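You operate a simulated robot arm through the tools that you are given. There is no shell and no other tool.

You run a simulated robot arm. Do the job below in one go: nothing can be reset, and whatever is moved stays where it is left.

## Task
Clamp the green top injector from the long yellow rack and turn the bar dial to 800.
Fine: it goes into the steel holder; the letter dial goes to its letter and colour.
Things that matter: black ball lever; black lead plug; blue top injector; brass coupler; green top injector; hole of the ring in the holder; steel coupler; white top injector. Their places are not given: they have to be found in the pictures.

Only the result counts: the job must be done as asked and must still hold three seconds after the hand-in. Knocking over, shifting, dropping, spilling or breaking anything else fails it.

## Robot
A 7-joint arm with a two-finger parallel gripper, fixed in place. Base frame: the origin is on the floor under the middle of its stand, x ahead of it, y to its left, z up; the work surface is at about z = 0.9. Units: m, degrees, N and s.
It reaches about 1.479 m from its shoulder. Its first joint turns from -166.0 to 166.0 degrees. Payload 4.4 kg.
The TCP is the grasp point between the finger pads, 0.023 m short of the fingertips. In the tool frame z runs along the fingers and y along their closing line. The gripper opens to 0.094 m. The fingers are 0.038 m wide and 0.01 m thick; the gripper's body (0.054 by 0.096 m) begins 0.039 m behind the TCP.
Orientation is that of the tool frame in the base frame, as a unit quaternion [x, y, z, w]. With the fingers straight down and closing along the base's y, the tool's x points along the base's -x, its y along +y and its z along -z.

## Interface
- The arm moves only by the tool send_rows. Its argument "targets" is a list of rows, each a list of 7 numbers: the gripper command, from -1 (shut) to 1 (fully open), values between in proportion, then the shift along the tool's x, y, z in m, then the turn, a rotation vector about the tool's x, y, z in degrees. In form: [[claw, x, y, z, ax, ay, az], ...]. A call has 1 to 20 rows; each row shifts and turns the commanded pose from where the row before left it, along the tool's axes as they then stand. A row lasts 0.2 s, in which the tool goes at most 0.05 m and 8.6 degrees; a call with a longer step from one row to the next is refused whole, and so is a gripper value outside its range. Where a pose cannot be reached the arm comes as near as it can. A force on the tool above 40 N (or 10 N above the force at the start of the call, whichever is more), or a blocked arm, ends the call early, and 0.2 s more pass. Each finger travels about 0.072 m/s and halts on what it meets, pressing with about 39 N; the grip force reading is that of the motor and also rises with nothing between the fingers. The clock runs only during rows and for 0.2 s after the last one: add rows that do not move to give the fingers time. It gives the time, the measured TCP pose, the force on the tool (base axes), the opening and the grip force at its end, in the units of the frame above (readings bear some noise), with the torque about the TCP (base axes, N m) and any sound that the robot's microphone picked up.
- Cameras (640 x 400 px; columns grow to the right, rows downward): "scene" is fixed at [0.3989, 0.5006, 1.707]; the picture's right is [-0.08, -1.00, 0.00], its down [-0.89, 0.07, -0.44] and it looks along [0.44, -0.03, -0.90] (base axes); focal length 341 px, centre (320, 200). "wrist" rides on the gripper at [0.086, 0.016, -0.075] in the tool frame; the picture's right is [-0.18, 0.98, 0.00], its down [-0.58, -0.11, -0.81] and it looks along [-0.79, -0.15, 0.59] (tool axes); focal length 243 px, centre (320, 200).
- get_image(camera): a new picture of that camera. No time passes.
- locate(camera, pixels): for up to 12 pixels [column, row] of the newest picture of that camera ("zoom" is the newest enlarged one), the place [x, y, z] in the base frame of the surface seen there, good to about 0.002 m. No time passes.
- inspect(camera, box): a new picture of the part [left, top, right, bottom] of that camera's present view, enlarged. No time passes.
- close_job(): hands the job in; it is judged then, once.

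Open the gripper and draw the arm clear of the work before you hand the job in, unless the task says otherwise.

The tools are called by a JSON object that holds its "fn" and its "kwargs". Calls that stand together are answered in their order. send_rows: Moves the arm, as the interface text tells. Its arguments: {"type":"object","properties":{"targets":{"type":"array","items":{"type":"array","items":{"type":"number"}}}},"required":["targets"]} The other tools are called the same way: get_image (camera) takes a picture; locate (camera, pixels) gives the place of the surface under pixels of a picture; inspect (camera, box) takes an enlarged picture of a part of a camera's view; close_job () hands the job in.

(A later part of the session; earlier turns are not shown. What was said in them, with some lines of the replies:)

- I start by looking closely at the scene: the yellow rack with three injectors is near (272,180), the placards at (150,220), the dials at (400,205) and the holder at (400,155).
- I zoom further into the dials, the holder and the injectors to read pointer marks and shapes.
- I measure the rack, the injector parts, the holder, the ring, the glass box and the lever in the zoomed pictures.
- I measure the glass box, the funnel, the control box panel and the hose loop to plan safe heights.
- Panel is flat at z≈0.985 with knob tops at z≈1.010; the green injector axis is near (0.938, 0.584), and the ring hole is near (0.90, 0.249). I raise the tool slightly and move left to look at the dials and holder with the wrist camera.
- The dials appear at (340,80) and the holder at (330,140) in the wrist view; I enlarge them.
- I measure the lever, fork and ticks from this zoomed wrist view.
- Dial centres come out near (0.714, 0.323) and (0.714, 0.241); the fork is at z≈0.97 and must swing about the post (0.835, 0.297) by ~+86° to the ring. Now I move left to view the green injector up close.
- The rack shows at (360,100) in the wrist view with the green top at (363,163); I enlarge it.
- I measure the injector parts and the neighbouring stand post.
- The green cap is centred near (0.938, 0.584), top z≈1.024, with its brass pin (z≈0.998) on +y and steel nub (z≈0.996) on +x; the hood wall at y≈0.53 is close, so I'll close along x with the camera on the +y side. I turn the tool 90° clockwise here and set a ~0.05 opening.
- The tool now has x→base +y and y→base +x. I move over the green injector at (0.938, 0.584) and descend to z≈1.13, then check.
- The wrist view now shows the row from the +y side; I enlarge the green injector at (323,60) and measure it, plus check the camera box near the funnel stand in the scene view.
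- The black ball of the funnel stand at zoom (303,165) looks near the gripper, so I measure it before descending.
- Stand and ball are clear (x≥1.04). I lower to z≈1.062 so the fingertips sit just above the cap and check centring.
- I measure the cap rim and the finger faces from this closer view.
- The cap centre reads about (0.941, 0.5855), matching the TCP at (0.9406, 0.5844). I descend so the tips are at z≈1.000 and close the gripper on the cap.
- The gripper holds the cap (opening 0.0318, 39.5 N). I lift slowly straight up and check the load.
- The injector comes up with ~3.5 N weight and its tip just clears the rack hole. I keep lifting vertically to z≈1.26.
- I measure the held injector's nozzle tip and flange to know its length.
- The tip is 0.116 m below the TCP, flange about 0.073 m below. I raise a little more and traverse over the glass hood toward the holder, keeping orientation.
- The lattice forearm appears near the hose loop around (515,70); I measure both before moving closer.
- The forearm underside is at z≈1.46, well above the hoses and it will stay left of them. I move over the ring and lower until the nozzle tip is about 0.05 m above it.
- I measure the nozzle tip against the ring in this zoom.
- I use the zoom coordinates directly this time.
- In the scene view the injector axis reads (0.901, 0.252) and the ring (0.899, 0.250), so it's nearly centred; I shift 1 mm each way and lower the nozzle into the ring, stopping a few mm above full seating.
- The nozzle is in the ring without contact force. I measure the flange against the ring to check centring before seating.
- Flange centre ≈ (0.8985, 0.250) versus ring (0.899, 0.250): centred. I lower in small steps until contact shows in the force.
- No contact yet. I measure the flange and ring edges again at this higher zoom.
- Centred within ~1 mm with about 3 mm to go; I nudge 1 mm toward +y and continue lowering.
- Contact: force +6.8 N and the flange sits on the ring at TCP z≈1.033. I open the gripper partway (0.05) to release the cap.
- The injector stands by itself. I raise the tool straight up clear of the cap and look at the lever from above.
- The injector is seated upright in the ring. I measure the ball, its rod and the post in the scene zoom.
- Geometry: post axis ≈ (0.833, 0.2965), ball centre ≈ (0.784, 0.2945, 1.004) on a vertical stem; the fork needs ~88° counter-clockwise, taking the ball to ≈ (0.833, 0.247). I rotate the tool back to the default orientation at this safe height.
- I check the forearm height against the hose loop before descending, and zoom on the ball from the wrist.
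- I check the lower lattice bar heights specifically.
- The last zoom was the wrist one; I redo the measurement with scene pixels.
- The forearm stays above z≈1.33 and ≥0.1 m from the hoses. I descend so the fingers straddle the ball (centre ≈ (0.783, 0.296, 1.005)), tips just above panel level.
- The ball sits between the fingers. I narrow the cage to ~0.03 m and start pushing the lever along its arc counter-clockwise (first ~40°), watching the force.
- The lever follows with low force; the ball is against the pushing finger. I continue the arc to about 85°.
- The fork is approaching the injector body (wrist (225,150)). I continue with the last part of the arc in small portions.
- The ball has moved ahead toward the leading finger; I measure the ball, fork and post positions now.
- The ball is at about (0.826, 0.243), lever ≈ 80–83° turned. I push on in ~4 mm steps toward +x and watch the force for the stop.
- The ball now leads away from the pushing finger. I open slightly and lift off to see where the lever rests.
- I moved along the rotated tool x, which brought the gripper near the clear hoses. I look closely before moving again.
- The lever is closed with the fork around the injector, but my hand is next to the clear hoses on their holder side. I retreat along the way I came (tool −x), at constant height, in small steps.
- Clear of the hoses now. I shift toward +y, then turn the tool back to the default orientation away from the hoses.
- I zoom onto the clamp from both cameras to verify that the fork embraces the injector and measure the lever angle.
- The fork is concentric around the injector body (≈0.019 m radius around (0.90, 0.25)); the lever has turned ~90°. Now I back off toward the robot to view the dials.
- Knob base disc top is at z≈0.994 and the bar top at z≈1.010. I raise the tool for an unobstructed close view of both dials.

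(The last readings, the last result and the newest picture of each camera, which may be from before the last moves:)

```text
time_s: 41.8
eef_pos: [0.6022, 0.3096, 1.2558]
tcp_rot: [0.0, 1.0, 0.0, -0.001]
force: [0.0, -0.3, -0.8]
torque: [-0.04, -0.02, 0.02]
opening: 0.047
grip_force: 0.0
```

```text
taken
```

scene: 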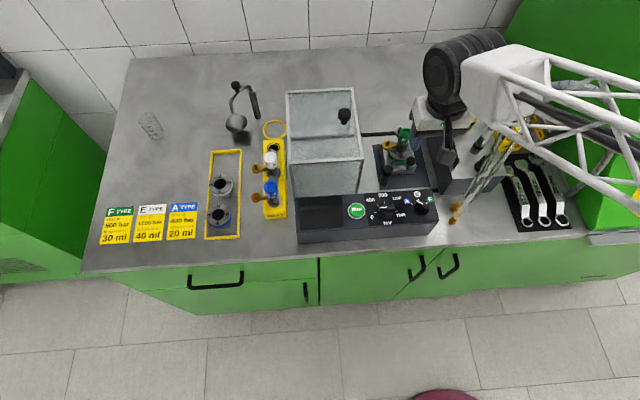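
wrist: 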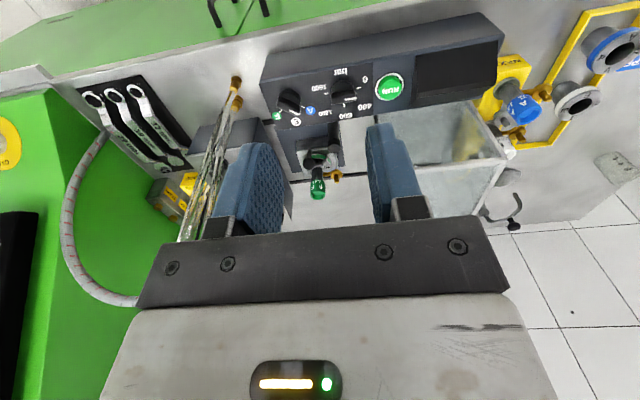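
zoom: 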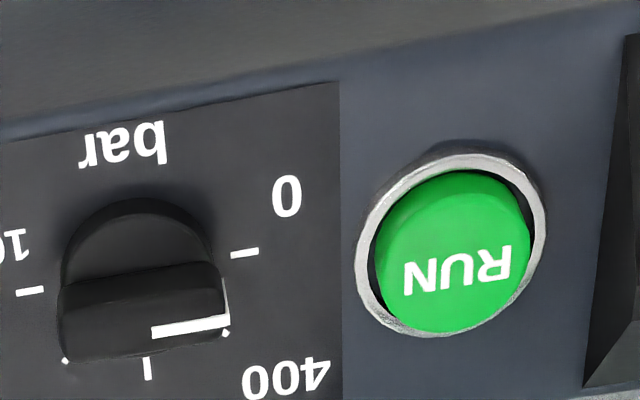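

The dials are at (345,95) and (290,100). I zoom on each and measure bar corners, disc edges and ticks.

{"fn": "inspect", "kwargs": {"camera": "wrist", "box": [312, 70, 376, 110]}}

{"fn": "locate", "kwargs": {"camera": "zoom", "pixels": [[235, 257], [395, 225], [240, 300], [405, 285], [320, 265], [330, 290], [400, 268], [410, 185], [330, 360], [197, 232], [320, 150], [320, 205]]}}

{"fn": "inspect", "kwargs": {"camera": "wrist", "box": [262, 80, 326, 130]}}

```text
10.00 times, centred on (344, 90) of wrist
```

zoom: 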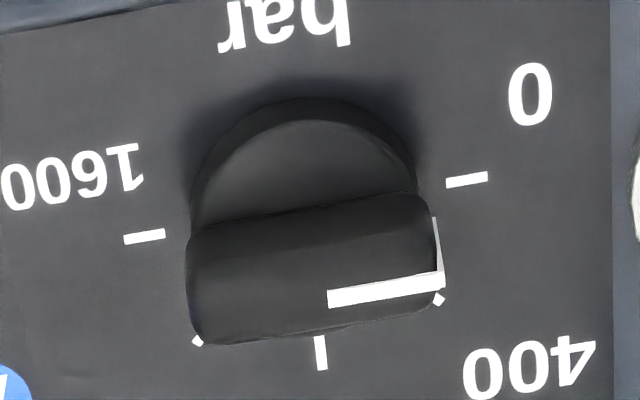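

```text
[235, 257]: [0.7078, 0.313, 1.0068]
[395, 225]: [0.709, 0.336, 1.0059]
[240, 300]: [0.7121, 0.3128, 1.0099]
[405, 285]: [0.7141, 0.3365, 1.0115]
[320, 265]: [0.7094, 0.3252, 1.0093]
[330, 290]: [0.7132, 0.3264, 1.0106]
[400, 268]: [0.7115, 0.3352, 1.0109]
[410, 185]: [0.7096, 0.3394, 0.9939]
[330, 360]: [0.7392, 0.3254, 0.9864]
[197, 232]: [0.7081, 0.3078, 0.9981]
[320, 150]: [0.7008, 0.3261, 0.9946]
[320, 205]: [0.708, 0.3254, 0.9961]
```

```text
8.00 times, centred on (294, 105) of wrist
```

zoom: 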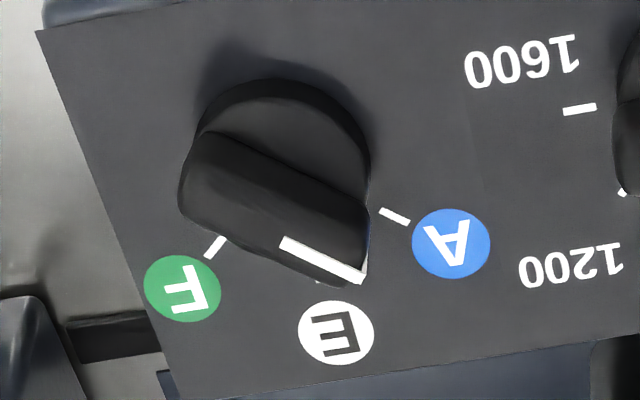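

The bar pointer is parallel with the 0–1600 line, i.e. at 0, so it needs a 90° clockwise turn. Now I measure the letter dial in its zoom.

{"fn": "locate", "kwargs": {"camera": "zoom", "pixels": [[394, 217], [318, 281], [215, 247], [285, 243], [360, 276], [320, 260], [200, 150], [355, 205], [270, 100], [190, 205], [345, 275], [270, 195]]}}

{"fn": "inspect", "kwargs": {"camera": "scene", "box": [395, 185, 445, 225]}}

```text
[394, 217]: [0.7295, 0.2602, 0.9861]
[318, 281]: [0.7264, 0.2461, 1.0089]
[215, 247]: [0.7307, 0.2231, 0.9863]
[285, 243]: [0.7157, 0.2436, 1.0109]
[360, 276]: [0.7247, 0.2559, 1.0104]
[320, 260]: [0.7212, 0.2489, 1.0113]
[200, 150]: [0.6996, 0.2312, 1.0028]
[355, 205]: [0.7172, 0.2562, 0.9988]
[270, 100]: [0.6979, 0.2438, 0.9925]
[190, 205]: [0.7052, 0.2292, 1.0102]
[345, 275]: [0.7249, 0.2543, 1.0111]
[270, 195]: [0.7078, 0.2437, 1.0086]
```

```text
10.00 times, centred on (420, 205) of scene
```

zoom: 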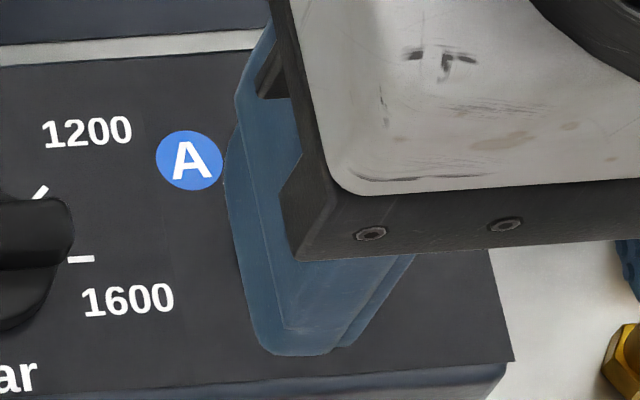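

Letter pointer is at A (~50° left of E) and must go ~100° clockwise to F. First the bar dial: I move above its centre (0.7137, 0.324) and turn the tool 90° counter-clockwise so the fingers straddle the bar along x.

{"fn": "send_rows", "kwargs": {"targets": [[-0.2, -0.04, 0.005, 0, 0, 0, -8.5], [-0.36, 0, 0, 0, 0, 0, -8.5], [-0.36, 0, 0, 0, 0, 0, -8.5], [-0.36, 0, 0, 0, 0, 0, -8.5], [-0.36, 0, 0, 0, 0, 0, -8.5], [-0.36, 0, 0, 0, 0, 0, -8.5], [-0.36, 0, 0, 0, 0, 0, -8.5], [-0.36, 0, 0, 0, 0, 0, -8.5], [-0.36, 0, 0, 0, 0, 0, -8.5], [-0.36, 0, 0, 0, 0, 0, -8.5], [-0.36, 0, 0, 0, 0, 0, -5], [-0.36, 0, 0, 0, 0, 0, 0]]}}

```text
time_s: 44.4
eef_pos: [0.6437, 0.3151, 1.2538]
tcp_rot: [0.708, -0.707, 0.0, 0.001]
force: [0.1, 0.1, -0.1]
torque: [0.0, 0.02, -0.01]
opening: 0.03
grip_force: 0.0
```

The tool now has x→−y, y→−x. I move to (0.7137, 0.324) and down to z≈1.06, then check alignment.

{"fn": "send_rows", "kwargs": {"targets": [[-0.36, -0.004, -0.036, 0, 0, 0, 0], [-0.36, -0.0042, -0.0357, 0, 0, 0, 0], [-0.36, 0, 0, 0.045, 0, 0, 0], [-0.36, 0, 0, 0.045, 0, 0, 0], [-0.36, 0, 0, 0.045, 0, 0, 0], [-0.36, 0, 0, 0.04, 0, 0, 0], [-0.36, 0, 0, 0.02, 0, 0, 0], [-0.36, 0, 0, 0, 0, 0, 0], [-0.36, 0, 0, 0, 0, 0, 0]]}}

{"fn": "get_image", "kwargs": {"camera": "wrist"}}

{"fn": "get_image", "kwargs": {"camera": "scene"}}

{"fn": "inspect", "kwargs": {"camera": "wrist", "box": [220, 60, 420, 220]}}

```text
time_s: 46.4
eef_pos: [0.7146, 0.3241, 1.0607]
tcp_rot: [0.708, -0.707, 0.0, 0.0]
force: [0.3, -0.3, 0.8]
torque: [0.02, -0.01, 0.04]
opening: 0.0302
grip_force: 0.0
```

```text
taken
```

wrist: 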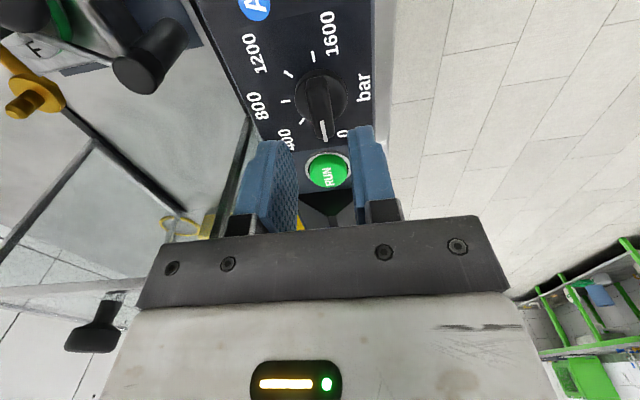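

```text
taken
```

scene: 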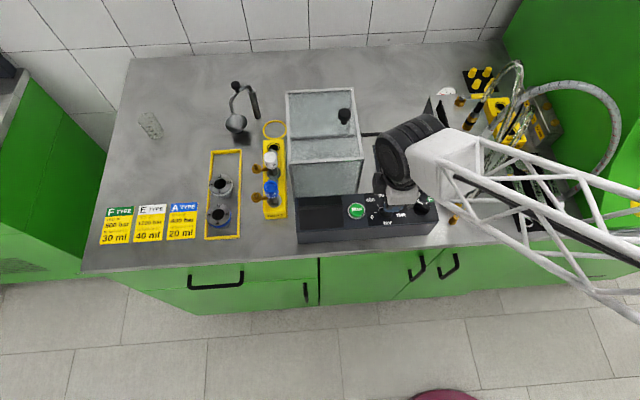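

```text
2.50 times, centred on (320, 140) of wrist
```

zoom: 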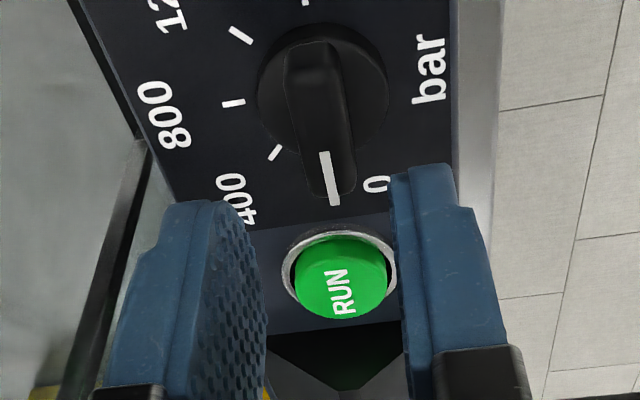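

I measure the bar's edges and the fingers in this view to check the x alignment.

{"fn": "locate", "kwargs": {"camera": "zoom", "pixels": [[327, 160], [334, 195], [295, 110], [345, 100], [320, 60], [318, 120], [233, 103], [275, 153], [258, 95], [388, 95], [325, 27], [330, 205]]}}

```text
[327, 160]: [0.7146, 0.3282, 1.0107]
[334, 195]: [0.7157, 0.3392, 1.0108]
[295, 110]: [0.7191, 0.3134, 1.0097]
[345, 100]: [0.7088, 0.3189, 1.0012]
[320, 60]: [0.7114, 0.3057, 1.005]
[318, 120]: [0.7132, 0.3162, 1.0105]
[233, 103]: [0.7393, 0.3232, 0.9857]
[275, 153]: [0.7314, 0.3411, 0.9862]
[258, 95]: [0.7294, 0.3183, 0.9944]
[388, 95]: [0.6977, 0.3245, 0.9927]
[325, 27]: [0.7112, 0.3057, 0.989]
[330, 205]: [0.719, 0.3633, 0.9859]
```

The bar centre line runs through (0.7138, 0.3237), pointing ~84° (slightly past 0). I align the tool by 6°, lower so the tips are just above the disc, and close on the bar.

{"fn": "send_rows", "kwargs": {"targets": [[-0.36, 0, 0, 0.015, 0, 0, 6], [-0.36, 0, 0, 0.015, 0, 0, 0], [-0.36, 0, 0, 0.0105, 0, 0, 0], [-0.36, 0, 0, 0, 0, 0, 0], [-0.36, 0, 0, 0, 0, 0, 0]]}}

{"fn": "send_rows", "kwargs": {"targets": [[-0.6, 0, 0, 0, 0, 0, 0], [-0.75, 0, 0, 0, 0, 0, 0], [-0.9, 0, 0, 0, 0, 0, 0], [-1, 0, 0, 0, 0, 0, 0], [-1, 0, 0, 0, 0, 0, 0]]}}

{"fn": "inspect", "kwargs": {"camera": "wrist", "box": [220, 60, 420, 220]}}

```text
time_s: 47.6
eef_pos: [0.7142, 0.3237, 1.0183]
tcp_rot: [-0.669, 0.743, 0.0, 0.0]
force: [1.3, 0.0, 0.7]
torque: [-0.03, -0.03, -0.04]
opening: 0.0302
grip_force: 0.1
```

```text
time_s: 48.8
eef_pos: [0.7141, 0.324, 1.0175]
tcp_rot: [-0.67, 0.743, 0.0, 0.0]
force: [9.5, -3.3, -1.5]
torque: [-0.13, -0.14, 0.05]
opening: 0.0129
grip_force: 45.4
```

```text
2.50 times, centred on (320, 140) of wrist
```

zoom: 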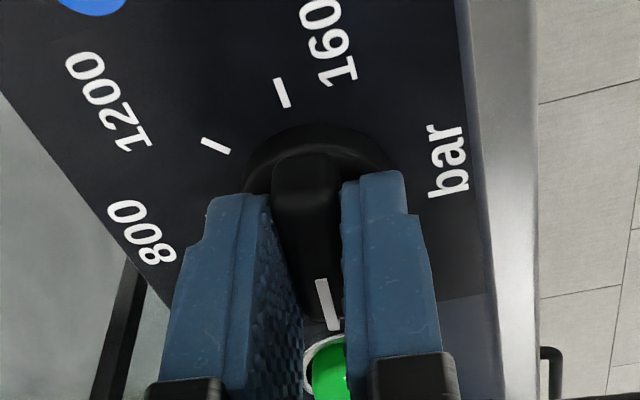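

Gripped (opening 0.0129) with a 9.5 N side force toward +x; I relieve it by shifting about 1 mm that way.

{"fn": "send_rows", "kwargs": {"targets": [[-1, 0.0002, -0.001, 0, 0, 0, 0], [-1, 0, 0, 0, 0, 0, 0]]}}

```text
time_s: 49.4
eef_pos: [0.7143, 0.324, 1.0184]
tcp_rot: [-0.669, 0.744, 0.001, 0.0]
force: [-29.2, -9.0, 5.7]
torque: [0.81, 0.31, 0.0]
opening: 0.0127
grip_force: 44.7
```

The arm is stiff (≈39 N/mm), so the centring was already within 0.3 mm. I move back 0.75 mm, loosen to a ~0.0145 cage, and turn the dial clockwise 84°, to be squeezed at the end for alignment.

{"fn": "send_rows", "kwargs": {"targets": [[-1, -0.0002, 0.00075, 0, 0, 0, 0], [-0.69, 0, 0, 0, 0, 0, 0], [-0.69, 0, 0, 0, 0, 0, 0], [-0.69, 0, 0, 0, 0, 0, 6], [-0.69, 0, 0, 0, 0, 0, 6], [-0.69, 0, 0, 0, 0, 0, 6], [-0.69, 0, 0, 0, 0, 0, 6], [-0.69, 0, 0, 0, 0, 0, 6], [-0.69, 0, 0, 0, 0, 0, 0]]}}

{"fn": "get_image", "kwargs": {"camera": "wrist"}}

```text
time_s: 51.4
eef_pos: [0.7143, 0.3238, 1.0189]
tcp_rot: [-0.453, 0.891, 0.0, 0.0]
force: [0.5, -0.1, 0.3]
torque: [-0.01, 0.02, 0.03]
opening: 0.0148
grip_force: 0.1
```

```text
taken
```

wrist: 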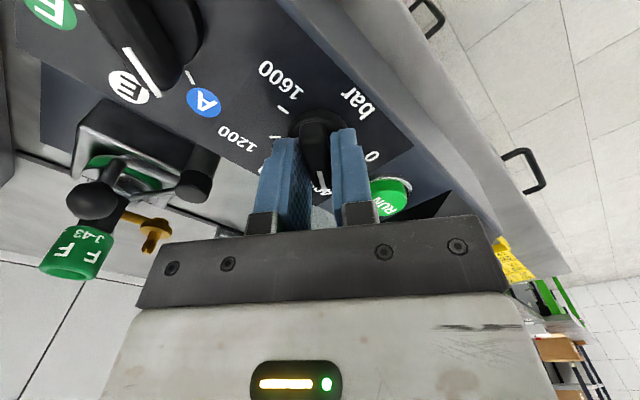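

The dial follows (pointer near 400 now). I continue another 54° clockwise to the tool's default orientation.

{"fn": "send_rows", "kwargs": {"targets": [[-0.69, 0, 0, 0, 0, 0, 6], [-0.69, 0, 0, 0, 0, 0, 6], [-0.69, 0, 0, 0, 0, 0, 6], [-0.69, 0, 0, 0, 0, 0, 6], [-0.69, 0, 0, 0, 0, 0, 6], [-0.69, 0, 0, 0, 0, 0, 6], [-0.69, 0, 0, 0, 0, 0, 6], [-0.69, 0, 0, 0, 0, 0, 6], [-0.69, 0, 0, 0, 0, 0, 6], [-0.69, 0, 0, 0, 0, 0, 0], [-0.69, 0, 0, 0, 0, 0, 0]]}}

{"fn": "get_image", "kwargs": {"camera": "wrist"}}

{"fn": "inspect", "kwargs": {"camera": "wrist", "box": [220, 60, 420, 220]}}

```text
time_s: 53.8
eef_pos: [0.7145, 0.3245, 1.0182]
tcp_rot: [0.0, 1.0, -0.001, 0.0]
force: [1.4, -2.4, 0.4]
torque: [-0.04, 0.02, -0.03]
opening: 0.0154
grip_force: 1.8
```

```text
taken
```

wrist: 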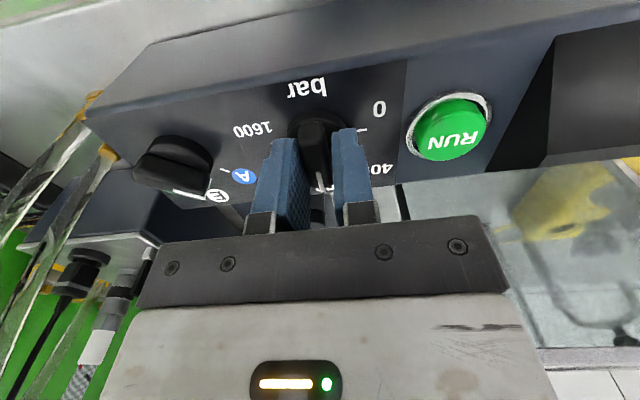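

```text
2.50 times, centred on (320, 140) of wrist
```

zoom: 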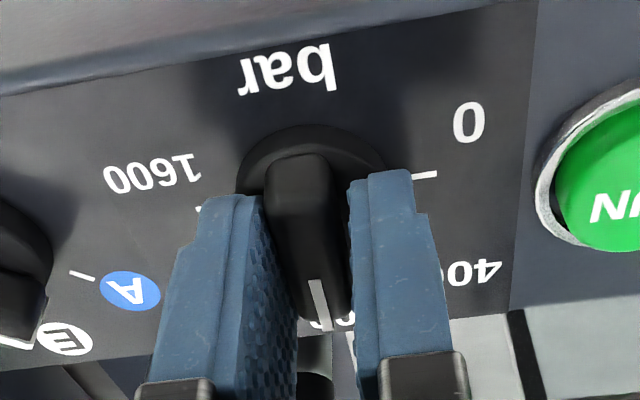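

The pointer faces 800 (+x). I squeeze briefly to align the bar exactly with the fingers, then open and lift to check.

{"fn": "send_rows", "kwargs": {"targets": [[-0.8, 0, 0, 0, 0, 0, 0], [-1, 0, 0, 0, 0, 0, 0], [-1, 0, 0, 0, 0, 0, 0], [-1, 0, 0, 0, 0, 0, 0]]}}

{"fn": "send_rows", "kwargs": {"targets": [[-0.6, 0, 0, 0, 0, 0, 0], [-0.4, 0, 0, 0, 0, 0, 0], [-0.3, 0, 0, 0, 0, 0, 0], [-0.3, 0, 0, -0.01, 0, 0, 0], [-0.3, 0, 0, -0.02, 0, 0, 0], [-0.3, 0, 0, -0.04, 0, 0, 0], [-0.3, 0, 0, -0.04, 0, 0, 0], [-0.3, 0.04, 0, -0.04, 0, 0, 0], [-0.3, 0.04, -0.01, -0.04, 0, 0, 0], [-0.3, 0.03, -0.01, -0.04, 0, 0, 0], [-0.3, 0, 0, 0, 0, 0, 0]]}}

{"fn": "get_image", "kwargs": {"camera": "wrist"}}

{"fn": "inspect", "kwargs": {"camera": "scene", "box": [360, 185, 440, 235]}}

```text
time_s: 54.7
eef_pos: [0.7163, 0.3237, 1.0193]
tcp_rot: [-0.001, 1.0, -0.001, 0.0]
force: [-1.0, -8.0, 3.9]
torque: [-0.09, 0.48, 0.03]
opening: 0.0129
grip_force: 44.8
stopped in row 4: the force on the tool passed its limit at 42 N (the readings are from after the stop); the commanded pose is now the measured one
```

```text
refused: row 8 steps farther than a row can; nothing moved
```

```text
taken
```

wrist: 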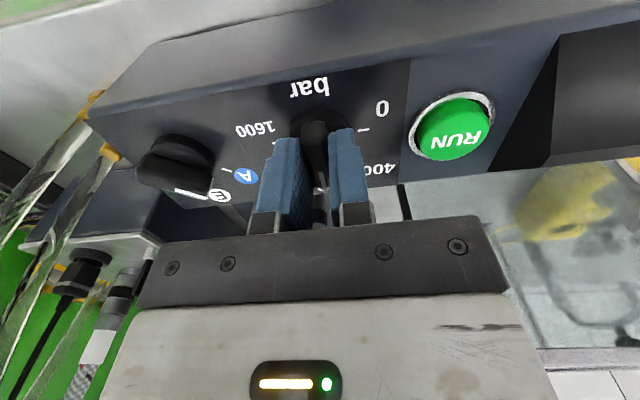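

```text
8.00 times, centred on (400, 210) of scene
```

zoom: 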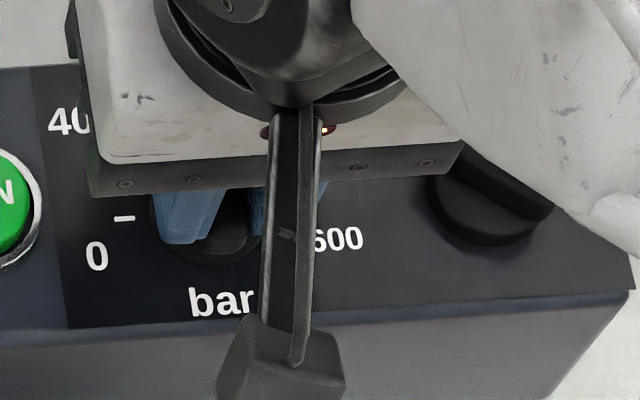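

The squeeze stopped at 42 N side force (bar now aligned, opening 0.0129). I open and lift straight up, with smaller row steps.

{"fn": "send_rows", "kwargs": {"targets": [[-0.6, 0, 0, 0, 0, 0, 0], [-0.4, 0, 0, 0, 0, 0, 0], [-0.3, 0, 0, 0, 0, 0, 0], [-0.3, 0, 0, -0.01, 0, 0, 0], [-0.3, 0, 0, -0.02, 0, 0, 0], [-0.3, 0, 0, -0.04, 0, 0, 0], [-0.3, 0, 0, -0.04, 0, 0, 0], [-0.3, 0.03, 0, -0.03, 0, 0, 0], [-0.3, 0.03, -0.01, -0.03, 0, 0, 0], [-0.3, 0.03, -0.01, -0.03, 0, 0, 0], [-0.3, 0.02, 0, -0.03, 0, 0, 0], [-0.3, 0, 0, 0, 0, 0, 0]]}}

{"fn": "get_image", "kwargs": {"camera": "wrist"}}

{"fn": "inspect", "kwargs": {"camera": "scene", "box": [360, 185, 440, 235]}}

```text
time_s: 57.3
eef_pos: [0.6044, 0.304, 1.2494]
tcp_rot: [0.001, 1.0, 0.0, 0.001]
force: [0.4, -0.8, -0.9]
torque: [0.02, 0.01, -0.01]
opening: 0.0326
grip_force: 0.1
```

```text
taken
```

wrist: 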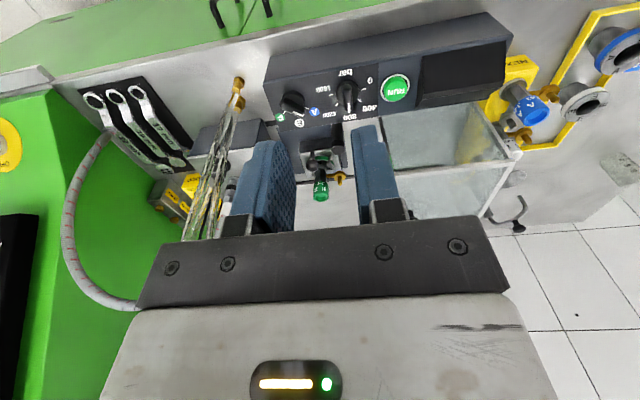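

```text
8.00 times, centred on (400, 210) of scene
```

zoom: 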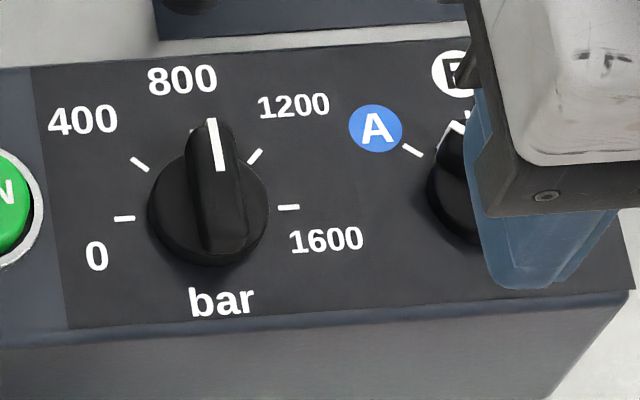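

The bar pointer now faces the 800 tick; I measure its angle precisely from both cameras.

{"fn": "locate", "kwargs": {"camera": "zoom", "pixels": [[212, 124], [216, 145], [220, 168], [193, 132], [195, 145], [124, 219], [288, 207], [205, 235]]}}

{"fn": "inspect", "kwargs": {"camera": "wrist", "box": [316, 72, 380, 122]}}

```text
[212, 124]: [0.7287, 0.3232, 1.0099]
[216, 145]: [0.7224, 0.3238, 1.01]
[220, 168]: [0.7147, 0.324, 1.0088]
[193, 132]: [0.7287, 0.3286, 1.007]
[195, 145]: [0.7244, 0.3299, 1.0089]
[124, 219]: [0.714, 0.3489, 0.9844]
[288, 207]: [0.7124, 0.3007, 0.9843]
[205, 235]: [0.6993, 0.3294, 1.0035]
```

```text
8.00 times, centred on (348, 97) of wrist
```

zoom: 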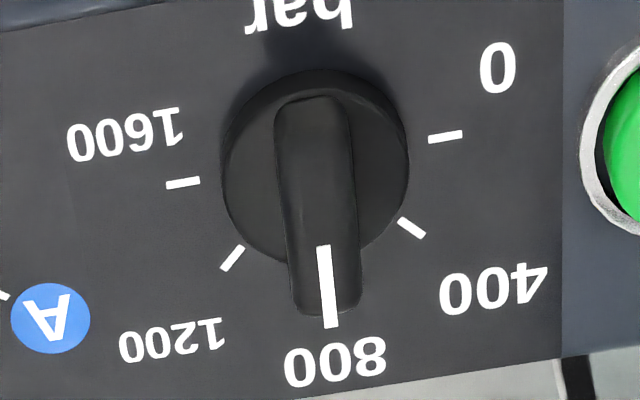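

The bar pointer is within ~1° of 800. Now I zoom on the letter dial to get its ticks and pointer angle.

{"fn": "inspect", "kwargs": {"camera": "wrist", "box": [264, 80, 328, 130]}}

{"fn": "locate", "kwargs": {"camera": "zoom", "pixels": [[410, 230], [330, 290], [235, 262], [300, 258], [370, 290], [208, 170], [365, 222], [290, 118], [200, 215], [275, 205]]}}

```text
8.00 times, centred on (296, 105) of wrist
```

zoom: 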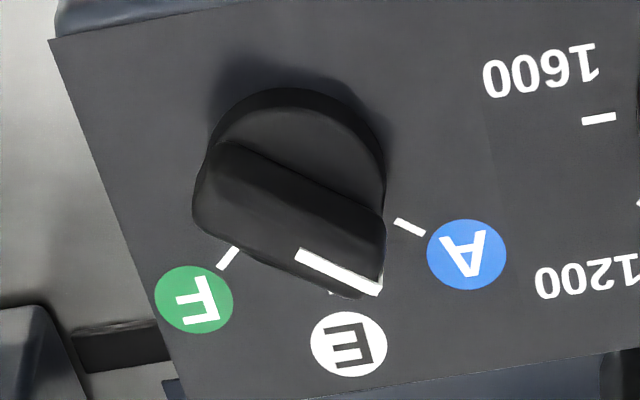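

```text
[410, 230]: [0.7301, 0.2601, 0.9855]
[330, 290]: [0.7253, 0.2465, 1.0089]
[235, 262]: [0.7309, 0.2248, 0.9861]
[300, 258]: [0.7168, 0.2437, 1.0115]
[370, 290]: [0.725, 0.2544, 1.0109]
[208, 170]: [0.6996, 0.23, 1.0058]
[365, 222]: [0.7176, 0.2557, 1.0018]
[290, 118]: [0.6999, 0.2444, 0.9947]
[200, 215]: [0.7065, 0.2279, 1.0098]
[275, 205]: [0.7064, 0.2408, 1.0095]
```

Pointer ≈ 53° (at A), F tick ≈ −49°. I turn the tool 53° counter-clockwise here, then move above the letter dial at (0.714, 0.2416) and lower to z≈1.06.

{"fn": "send_rows", "kwargs": {"targets": [[-0.36, 0, 0, 0, 0, 0, -8.5], [-0.36, 0, 0, 0, 0, 0, -8.5], [-0.36, 0, 0, 0, 0, 0, -8.5], [-0.36, 0, 0, 0, 0, 0, -8.5], [-0.36, 0, 0, 0, 0, 0, -8.5], [-0.36, 0, 0, 0, 0, 0, -8.5], [-0.36, 0, 0, 0, 0, 0, -2], [-0.36, -0.0053, -0.0415, 0, 0, 0, 0], [-0.36, -0.0053, -0.0415, 0, 0, 0, 0], [-0.36, -0.0052, -0.0416, 0, 0, 0, 0], [-0.36, 0, 0, 0.045, 0, 0, 0], [-0.36, 0, 0, 0.045, 0, 0, 0], [-0.36, 0, 0, 0.045, 0, 0, 0], [-0.36, 0, 0, 0.03, 0, 0, 0], [-0.36, 0, 0, 0.024, 0, 0, 0], [-0.36, 0, 0, 0, 0, 0, 0], [-0.36, 0, 0, 0, 0, 0, 0]]}}

{"fn": "get_image", "kwargs": {"camera": "wrist"}}

{"fn": "inspect", "kwargs": {"camera": "wrist", "box": [220, 60, 420, 220]}}

{"fn": "get_image", "kwargs": {"camera": "scene"}}

```text
time_s: 60.9
eef_pos: [0.7125, 0.2408, 1.0593]
tcp_rot: [-0.446, 0.895, 0.0, 0.0]
force: [0.7, -0.4, 0.2]
torque: [0.0, 0.0, 0.01]
opening: 0.0302
grip_force: 0.0
```

```text
taken
```

wrist: 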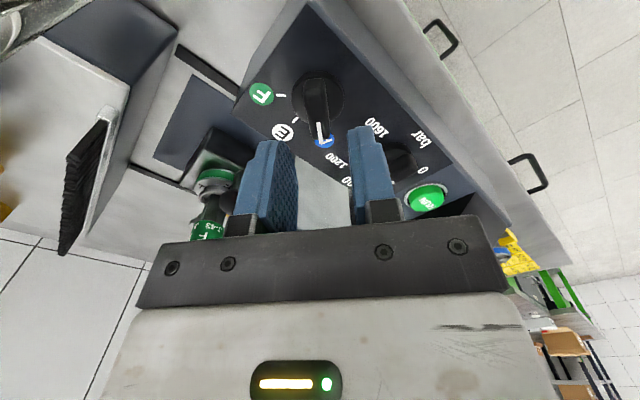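

```text
2.50 times, centred on (320, 140) of wrist
```

zoom: 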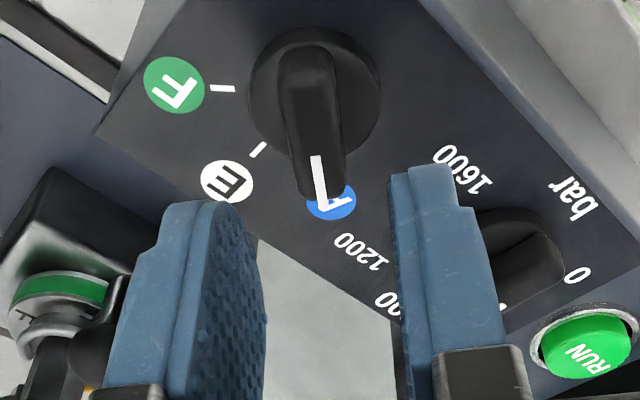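

```text
taken
```

scene: 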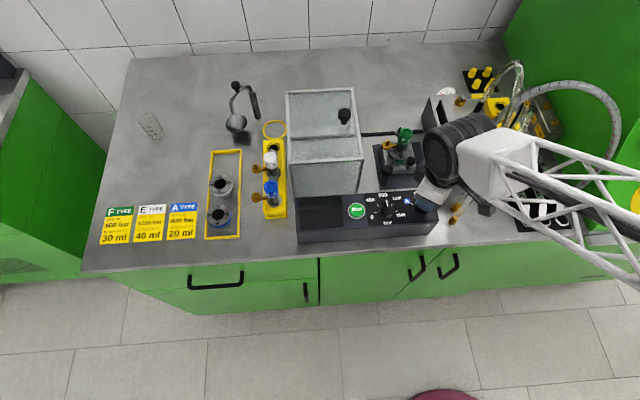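

The knob centre is offset ~2 mm from the TCP (toward +x) and the pointer reads ≈50° (exactly at A). I correct position and angle, then descend over the bar.

{"fn": "send_rows", "kwargs": {"targets": [[-0.36, -0.0018, -0.0015, 0, 0, 0, 3], [-0.36, 0, 0, 0, 0, 0, 0], [-0.36, 0, 0, 0, 0, 0, 0]]}}

{"fn": "inspect", "kwargs": {"camera": "wrist", "box": [220, 60, 420, 220]}}

{"fn": "locate", "kwargs": {"camera": "zoom", "pixels": [[250, 95], [380, 95], [315, 30], [317, 170], [312, 110], [285, 110], [345, 110], [222, 88], [258, 150]]}}

```text
time_s: 61.7
eef_pos: [0.7154, 0.2417, 1.0603]
tcp_rot: [-0.422, 0.906, -0.001, -0.001]
force: [0.7, -0.4, -0.4]
torque: [-0.01, -0.03, 0.0]
opening: 0.0301
grip_force: 0.1
```

```text
2.50 times, centred on (320, 140) of wrist
```

zoom: 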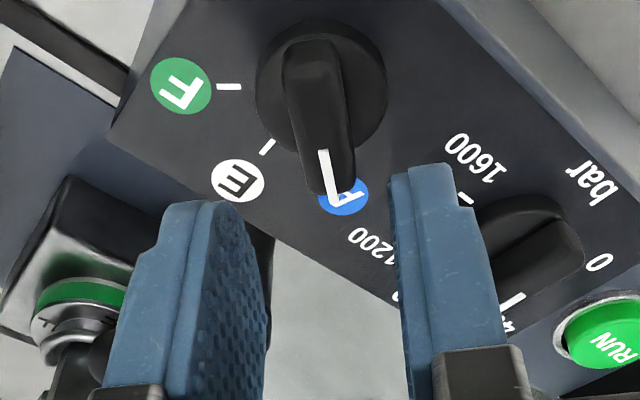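

```text
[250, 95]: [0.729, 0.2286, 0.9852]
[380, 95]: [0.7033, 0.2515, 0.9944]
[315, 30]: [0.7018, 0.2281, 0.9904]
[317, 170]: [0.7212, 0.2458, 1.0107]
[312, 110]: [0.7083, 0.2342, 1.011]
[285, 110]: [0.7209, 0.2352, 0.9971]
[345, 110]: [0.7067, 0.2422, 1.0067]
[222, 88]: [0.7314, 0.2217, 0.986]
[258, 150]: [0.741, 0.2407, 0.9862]
```

I zoom tighter to read the pointer line precisely.

{"fn": "inspect", "kwargs": {"camera": "wrist", "box": [290, 60, 354, 150]}}

```text
4.44 times, centred on (322, 105) of wrist
```

zoom: 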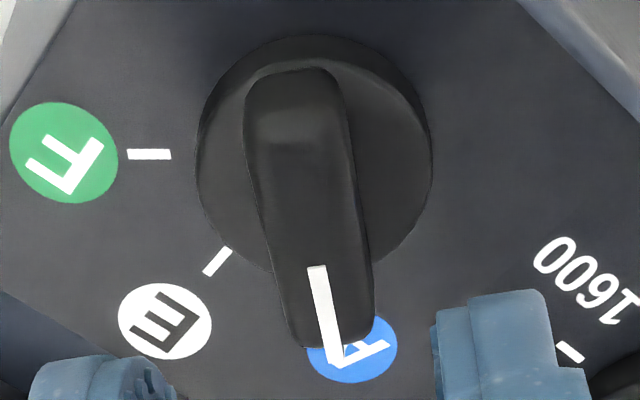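

The bar axis is within ~1.5° of the finger alignment and centred. I descend to the knob and close to the loose cage (0.0145).

{"fn": "send_rows", "kwargs": {"targets": [[-0.36, 0, 0, 0.015, 0, 0, 0], [-0.36, 0, 0, 0.015, 0, 0, 0], [-0.36, 0, 0, 0.0105, 0, 0, 0], [-0.36, 0, 0, 0, 0, 0, 0], [-0.5, 0, 0, 0, 0, 0, 0], [-0.6, 0, 0, 0, 0, 0, 0], [-0.67, 0, 0, 0, 0, 0, 0], [-0.67, 0, 0, 0, 0, 0, 0]]}}

{"fn": "inspect", "kwargs": {"camera": "wrist", "box": [260, 80, 390, 220]}}

```text
time_s: 63.5
eef_pos: [0.7159, 0.2413, 1.0198]
tcp_rot: [-0.422, 0.907, -0.001, -0.001]
force: [0.8, -0.7, 0.2]
torque: [-0.01, 0.01, 0.01]
opening: 0.0155
grip_force: 0.0
```

```text
2.86 times, centred on (325, 150) of wrist
```

zoom: 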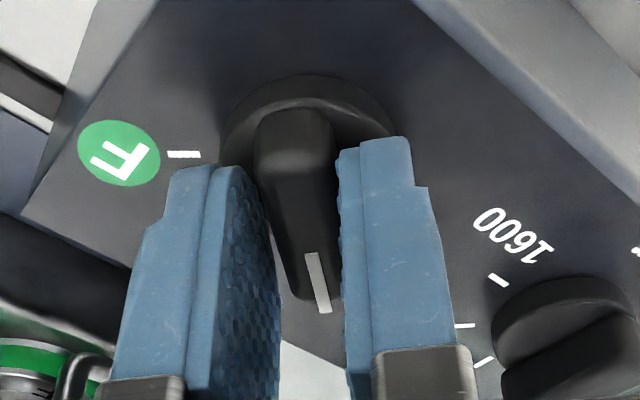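

The bar sits between the fingers without contact. I estimate the knob is slightly toward tool +y, so I shift 0.6 mm and squeeze gently to read the remaining offset.

{"fn": "send_rows", "kwargs": {"targets": [[-0.67, 0.0008, 0.0006, 0, 0, 0, 0], [-0.7, 0, 0, 0, 0, 0, 0], [-0.72, 0, 0, 0, 0, 0, 0], [-0.74, 0, 0, 0, 0, 0, 0]]}}

```text
time_s: 64.5
eef_pos: [0.7147, 0.2411, 1.0193]
tcp_rot: [-0.422, 0.907, -0.001, 0.0]
force: [-3.2, 2.1, 0.5]
torque: [-0.03, 0.07, 0.0]
opening: 0.0138
grip_force: 1.6
```

The reaction is toward tool +y, so the knob lies a bit further that way; I shift another 0.4 mm and squeeze.

{"fn": "send_rows", "kwargs": {"targets": [[-0.74, 0, 0.0004, 0, 0, 0, 0], [-0.8, 0, 0, 0, 0, 0, 0], [-0.9, 0, 0, 0, 0, 0, 0]]}}

```text
time_s: 65.3
eef_pos: [0.7138, 0.2432, 1.0183]
tcp_rot: [-0.423, 0.906, 0.0, -0.001]
force: [-13.5, 7.2, 1.6]
torque: [0.11, 0.22, -0.04]
opening: 0.0128
grip_force: 45.0
```

Fully gripped with ~15 N still toward tool +y; one more 0.4 mm correction.

{"fn": "send_rows", "kwargs": {"targets": [[-0.9, 0, 0.0004, 0, 0, 0, 0], [-0.9, 0, 0, 0, 0, 0, 0]]}}

```text
time_s: 65.9
eef_pos: [0.7141, 0.2419, 1.0191]
tcp_rot: [-0.422, 0.906, 0.0, -0.001]
force: [0.2, 5.4, 0.5]
torque: [-1.01, 0.98, -0.05]
opening: 0.0131
grip_force: 44.7
```

Centred now (TCP ≈ (0.714, 0.242)). I loosen to a 0.015 cage and rotate clockwise 48° first, then check.

{"fn": "send_rows", "kwargs": {"targets": [[-0.68, 0, 0, 0, 0, 0, 0], [-0.68, 0, 0, 0, 0, 0, 0], [-0.68, 0, 0, 0, 0, 0, 6], [-0.68, 0, 0, 0, 0, 0, 6], [-0.68, 0, 0, 0, 0, 0, 6], [-0.68, 0, 0, 0, 0, 0, 6], [-0.68, 0, 0, 0, 0, 0, 6], [-0.68, 0, 0, 0, 0, 0, 6], [-0.68, 0, 0, 0, 0, 0, 6], [-0.68, 0, 0, 0, 0, 0, 6], [-0.68, 0, 0, 0, 0, 0, 0]]}}

{"fn": "get_image", "kwargs": {"camera": "wrist"}}

```text
time_s: 68.3
eef_pos: [0.7136, 0.2411, 1.0179]
tcp_rot: [-0.016, 1.0, -0.001, 0.0]
force: [-0.9, -0.2, 0.9]
torque: [-0.01, 0.01, 0.0]
opening: 0.0154
grip_force: 0.1
```

```text
taken
```

wrist: 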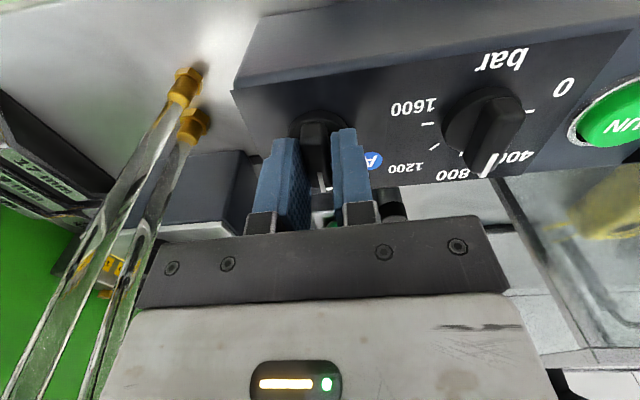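

Smooth so far (pointer at E). I continue 52° clockwise to F.

{"fn": "send_rows", "kwargs": {"targets": [[-0.68, 0, 0, 0, 0, 0, 6], [-0.68, 0, 0, 0, 0, 0, 6], [-0.68, 0, 0, 0, 0, 0, 6], [-0.68, 0, 0, 0, 0, 0, 6], [-0.68, 0, 0, 0, 0, 0, 6], [-0.68, 0, 0, 0, 0, 0, 6], [-0.68, 0, 0, 0, 0, 0, 6], [-0.68, 0, 0, 0, 0, 0, 6], [-0.68, 0, 0, 0, 0, 0, 4], [-0.68, 0, 0, 0, 0, 0, 0], [-0.68, 0, 0, 0, 0, 0, 0]]}}

{"fn": "get_image", "kwargs": {"camera": "wrist"}}

{"fn": "inspect", "kwargs": {"camera": "scene", "box": [360, 185, 440, 235]}}

```text
time_s: 70.7
eef_pos: [0.714, 0.2411, 1.0186]
tcp_rot: [0.424, 0.906, -0.001, 0.0]
force: [-0.3, 0.0, -0.1]
torque: [-0.03, 0.03, 0.02]
opening: 0.0151
grip_force: 0.0
```

```text
taken
```

wrist: 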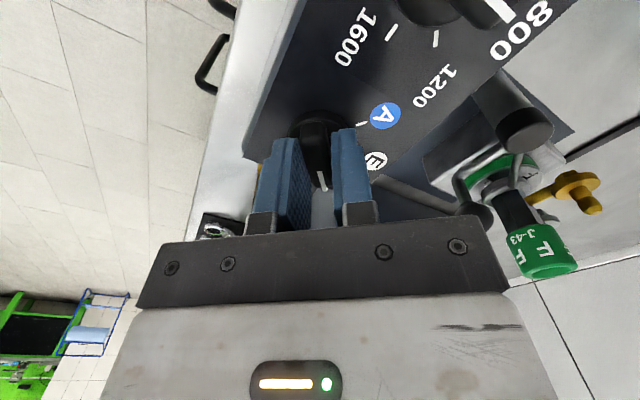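

```text
8.00 times, centred on (400, 210) of scene
```

zoom: 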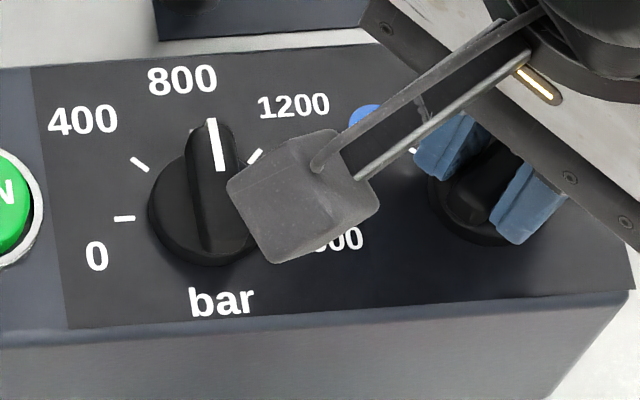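

At F orientation (tool −50°). I squeeze gently in stages to align the bar exactly.

{"fn": "send_rows", "kwargs": {"targets": [[-0.71, 0, 0, 0, 0, 0, 0], [-0.73, 0, 0, 0, 0, 0, 0], [-0.75, 0, 0, 0, 0, 0, 0], [-0.78, 0, 0, 0, 0, 0, 0]]}}

```text
time_s: 71.7
eef_pos: [0.7145, 0.2402, 1.0194]
tcp_rot: [0.422, 0.907, 0.0, -0.001]
force: [-6.2, -4.0, 1.3]
torque: [0.02, 0.11, 0.02]
opening: 0.014
grip_force: 4.5
```

Reaction is toward tool −y; I shift 0.5 mm that way and finish the squeeze.

{"fn": "send_rows", "kwargs": {"targets": [[-0.78, 0, -0.0005, 0, 0, 0, 0], [-0.82, 0, 0, 0, 0, 0, 0], [-0.9, 0, 0, 0, 0, 0, 0]]}}

```text
time_s: 72.5
eef_pos: [0.7142, 0.2421, 1.0186]
tcp_rot: [0.423, 0.906, -0.002, -0.001]
force: [-13.7, -9.3, 7.3]
torque: [-0.19, 0.09, 0.04]
opening: 0.0127
grip_force: 45.0
```

The bar is gripped and aligned (opening 0.0127). I now open, lift straight up and retreat to look at both dials.

{"fn": "send_rows", "kwargs": {"targets": [[-0.7, 0, 0, 0, 0, 0, 0], [-0.5, 0, 0, 0, 0, 0, 0], [-0.36, 0, 0, 0, 0, 0, 0], [-0.36, 0, 0, -0.01, 0, 0, 0], [-0.36, 0, 0, -0.02, 0, 0, 0], [-0.36, 0, 0, -0.04, 0, 0, 0], [-0.36, 0, 0, -0.04, 0, 0, 0], [-0.36, 0, 0, -0.04, 0, 0, 0], [-0.36, 0, 0, -0.04, 0, 0, 0], [-0.36, 0, 0, -0.04, 0, 0, 0], [-0.36, 0, 0, 0, 0, 0, 0]]}}

{"fn": "get_image", "kwargs": {"camera": "scene"}}

{"fn": "inspect", "kwargs": {"camera": "scene", "box": [360, 185, 440, 235]}}

{"fn": "get_image", "kwargs": {"camera": "wrist"}}

```text
time_s: 74.9
eef_pos: [0.7125, 0.2418, 1.2475]
tcp_rot: [0.423, 0.906, -0.001, 0.0]
force: [-0.3, -0.2, 0.0]
torque: [0.02, 0.02, 0.0]
opening: 0.0303
grip_force: 0.0
```

```text
taken
```

scene: 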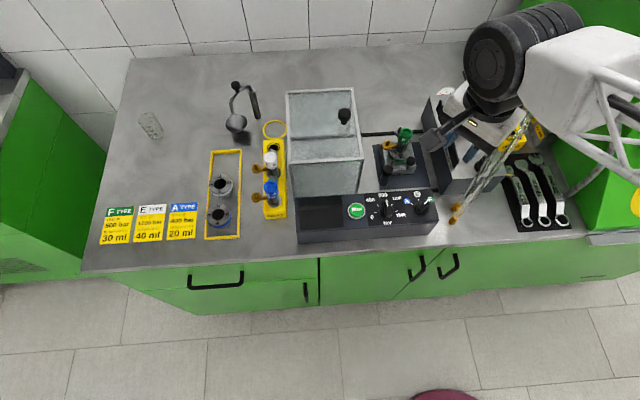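

```text
8.00 times, centred on (400, 210) of scene
```

zoom: 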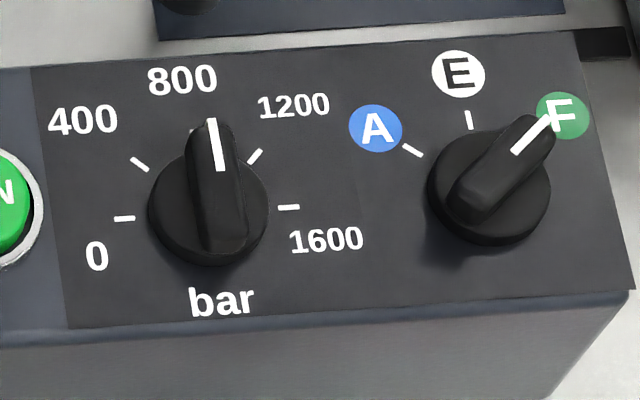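

```text
taken
```

wrist: 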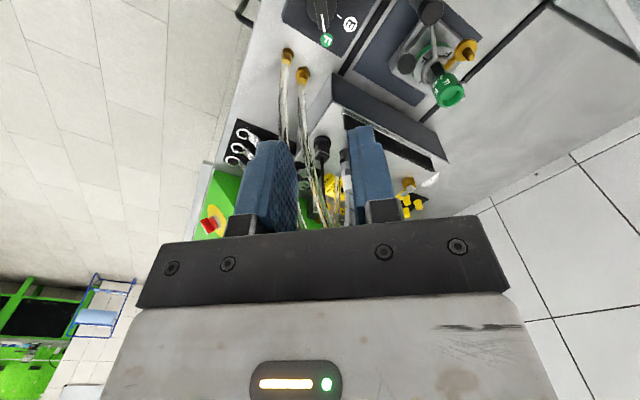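

Both pointers line up: 800 (within ~1°) and F (within ~2°). I re-check the clamped injector and the rest of the bench for anything disturbed.

{"fn": "inspect", "kwargs": {"camera": "scene", "box": [360, 120, 440, 185]}}

{"fn": "inspect", "kwargs": {"camera": "scene", "box": [200, 80, 360, 250]}}

{"fn": "inspect", "kwargs": {"camera": "scene", "box": [420, 50, 580, 240]}}

```text
6.15 times, centred on (400, 152) of scene
```

zoom: 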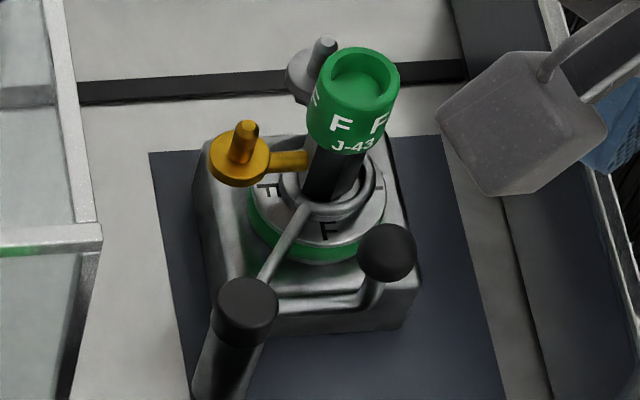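

```text
2.35 times, centred on (280, 165) of scene
```

zoom: 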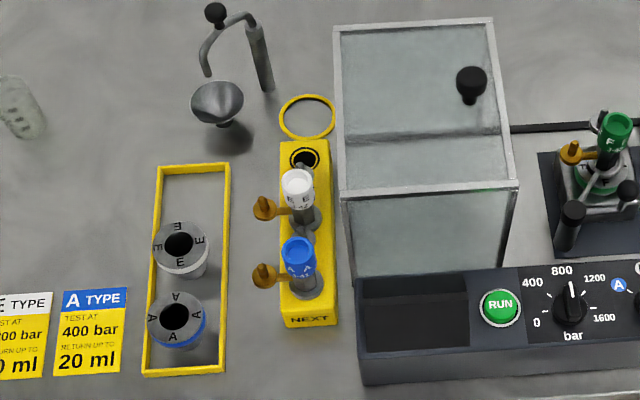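

```text
2.11 times, centred on (500, 145) of scene
```

zoom: 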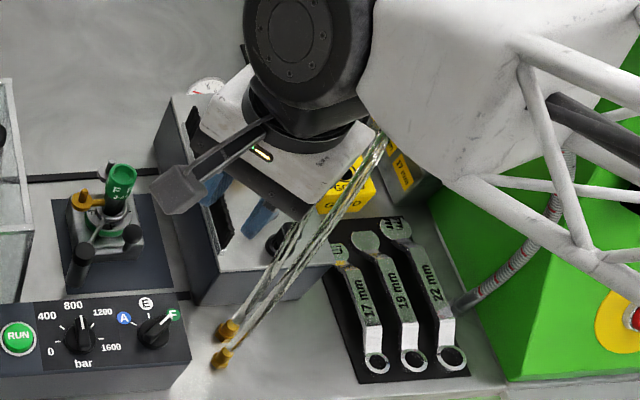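

I measure the lever geometry once more to be certain that it is fully closed.

{"fn": "inspect", "kwargs": {"camera": "scene", "box": [370, 140, 430, 180]}}

{"fn": "locate", "kwargs": {"camera": "zoom", "pixels": [[380, 250], [150, 340], [155, 395], [260, 215], [215, 280], [330, 318], [270, 318], [300, 190], [330, 195], [260, 170]]}}

```text
10.00 times, centred on (400, 160) of scene
```

zoom: 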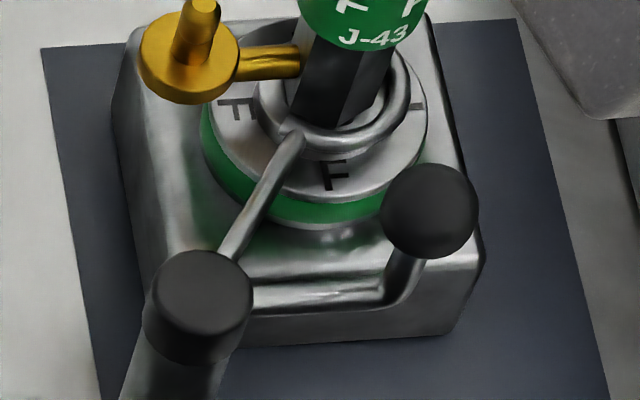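

```text
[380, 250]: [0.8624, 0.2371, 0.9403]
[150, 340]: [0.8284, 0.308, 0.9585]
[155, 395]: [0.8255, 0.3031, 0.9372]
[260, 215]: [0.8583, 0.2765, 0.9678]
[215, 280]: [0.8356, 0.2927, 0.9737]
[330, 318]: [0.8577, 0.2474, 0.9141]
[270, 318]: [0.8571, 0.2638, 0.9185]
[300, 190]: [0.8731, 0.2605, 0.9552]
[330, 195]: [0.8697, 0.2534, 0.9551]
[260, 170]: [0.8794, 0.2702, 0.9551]
```

Fork arm ≈ −32°, lever rod ≈ 268°: the clamp is closed and concentric. I open the gripper and draw the arm up and back, clear of the work.

{"fn": "send_rows", "kwargs": {"targets": [[0.2, 0, 0, -0.03, 0, 0, 0], [0.6, 0, 0, -0.03, 0, 0, 0], [1, 0.024, -0.029, 0, 0, 0, 0], [1, 0.024, -0.029, 0, 0, 0, 0], [1, 0.024, -0.029, 0, 0, 0, 0], [1, 0.024, -0.029, 0, 0, 0, 0], [1, 0, 0, 0, 0, 0, 0], [1, 0, 0, 0, 0, 0, 0], [1, 0, 0, 0, 0, 0, 0]]}}

{"fn": "get_image", "kwargs": {"camera": "scene"}}

{"fn": "inspect", "kwargs": {"camera": "scene", "box": [360, 120, 450, 235]}}

```text
time_s: 76.9
eef_pos: [0.5621, 0.2392, 1.3084]
tcp_rot: [0.423, 0.906, -0.001, -0.001]
force: [-0.5, 0.0, 0.2]
torque: [0.01, 0.03, -0.01]
opening: 0.0942
grip_force: 0.0
```

```text
taken
```

scene: 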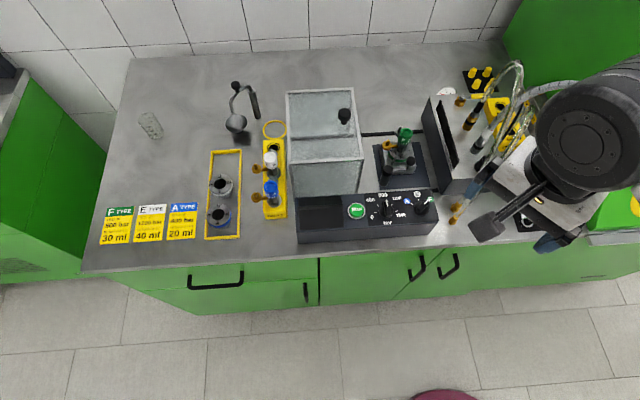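

```text
3.48 times, centred on (405, 178) of scene
```

zoom: 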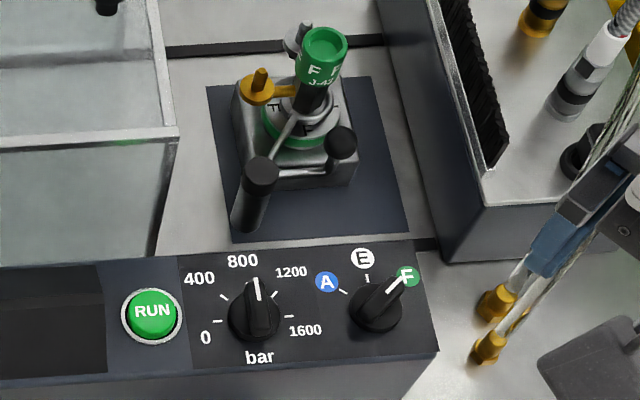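

The injector stands clamped in the steel holder, the bar dial reads 800, the letter dial points at the green F, and the arm is open and clear. I hand the job in.

{"fn": "close_job", "kwargs": {}}

```text
The job is handed in.
```

The green top (F) injector is clamped in the steel holder, the bar dial is at 800 and the letter dial points to the green F. I have handed the job in.

- **Injector:** it sits upright in the holder's F ring. The black ball lever is turned about 90°, so the fork closes around its body. I did not press the lever further to feel for an end stop.
- **Dials:** from the last pictures, the bar pointer is within about 1° of the 800 mark and the letter pointer within about 2° of F.
- **Hose contact:** while backing away from the lever, the gripper came up against the clear hoses on the right and may have brushed them. The force readings stayed low and the hoses look unmoved in later pictures.
- **Bar dial squeeze:** a final squeeze to line up the bar dial tripped the 40 N force limit at 42 N. The dial shows no ill effect.
- **Rest of the bench:** nothing else looks shifted, and the gripper is open and clear of the work.
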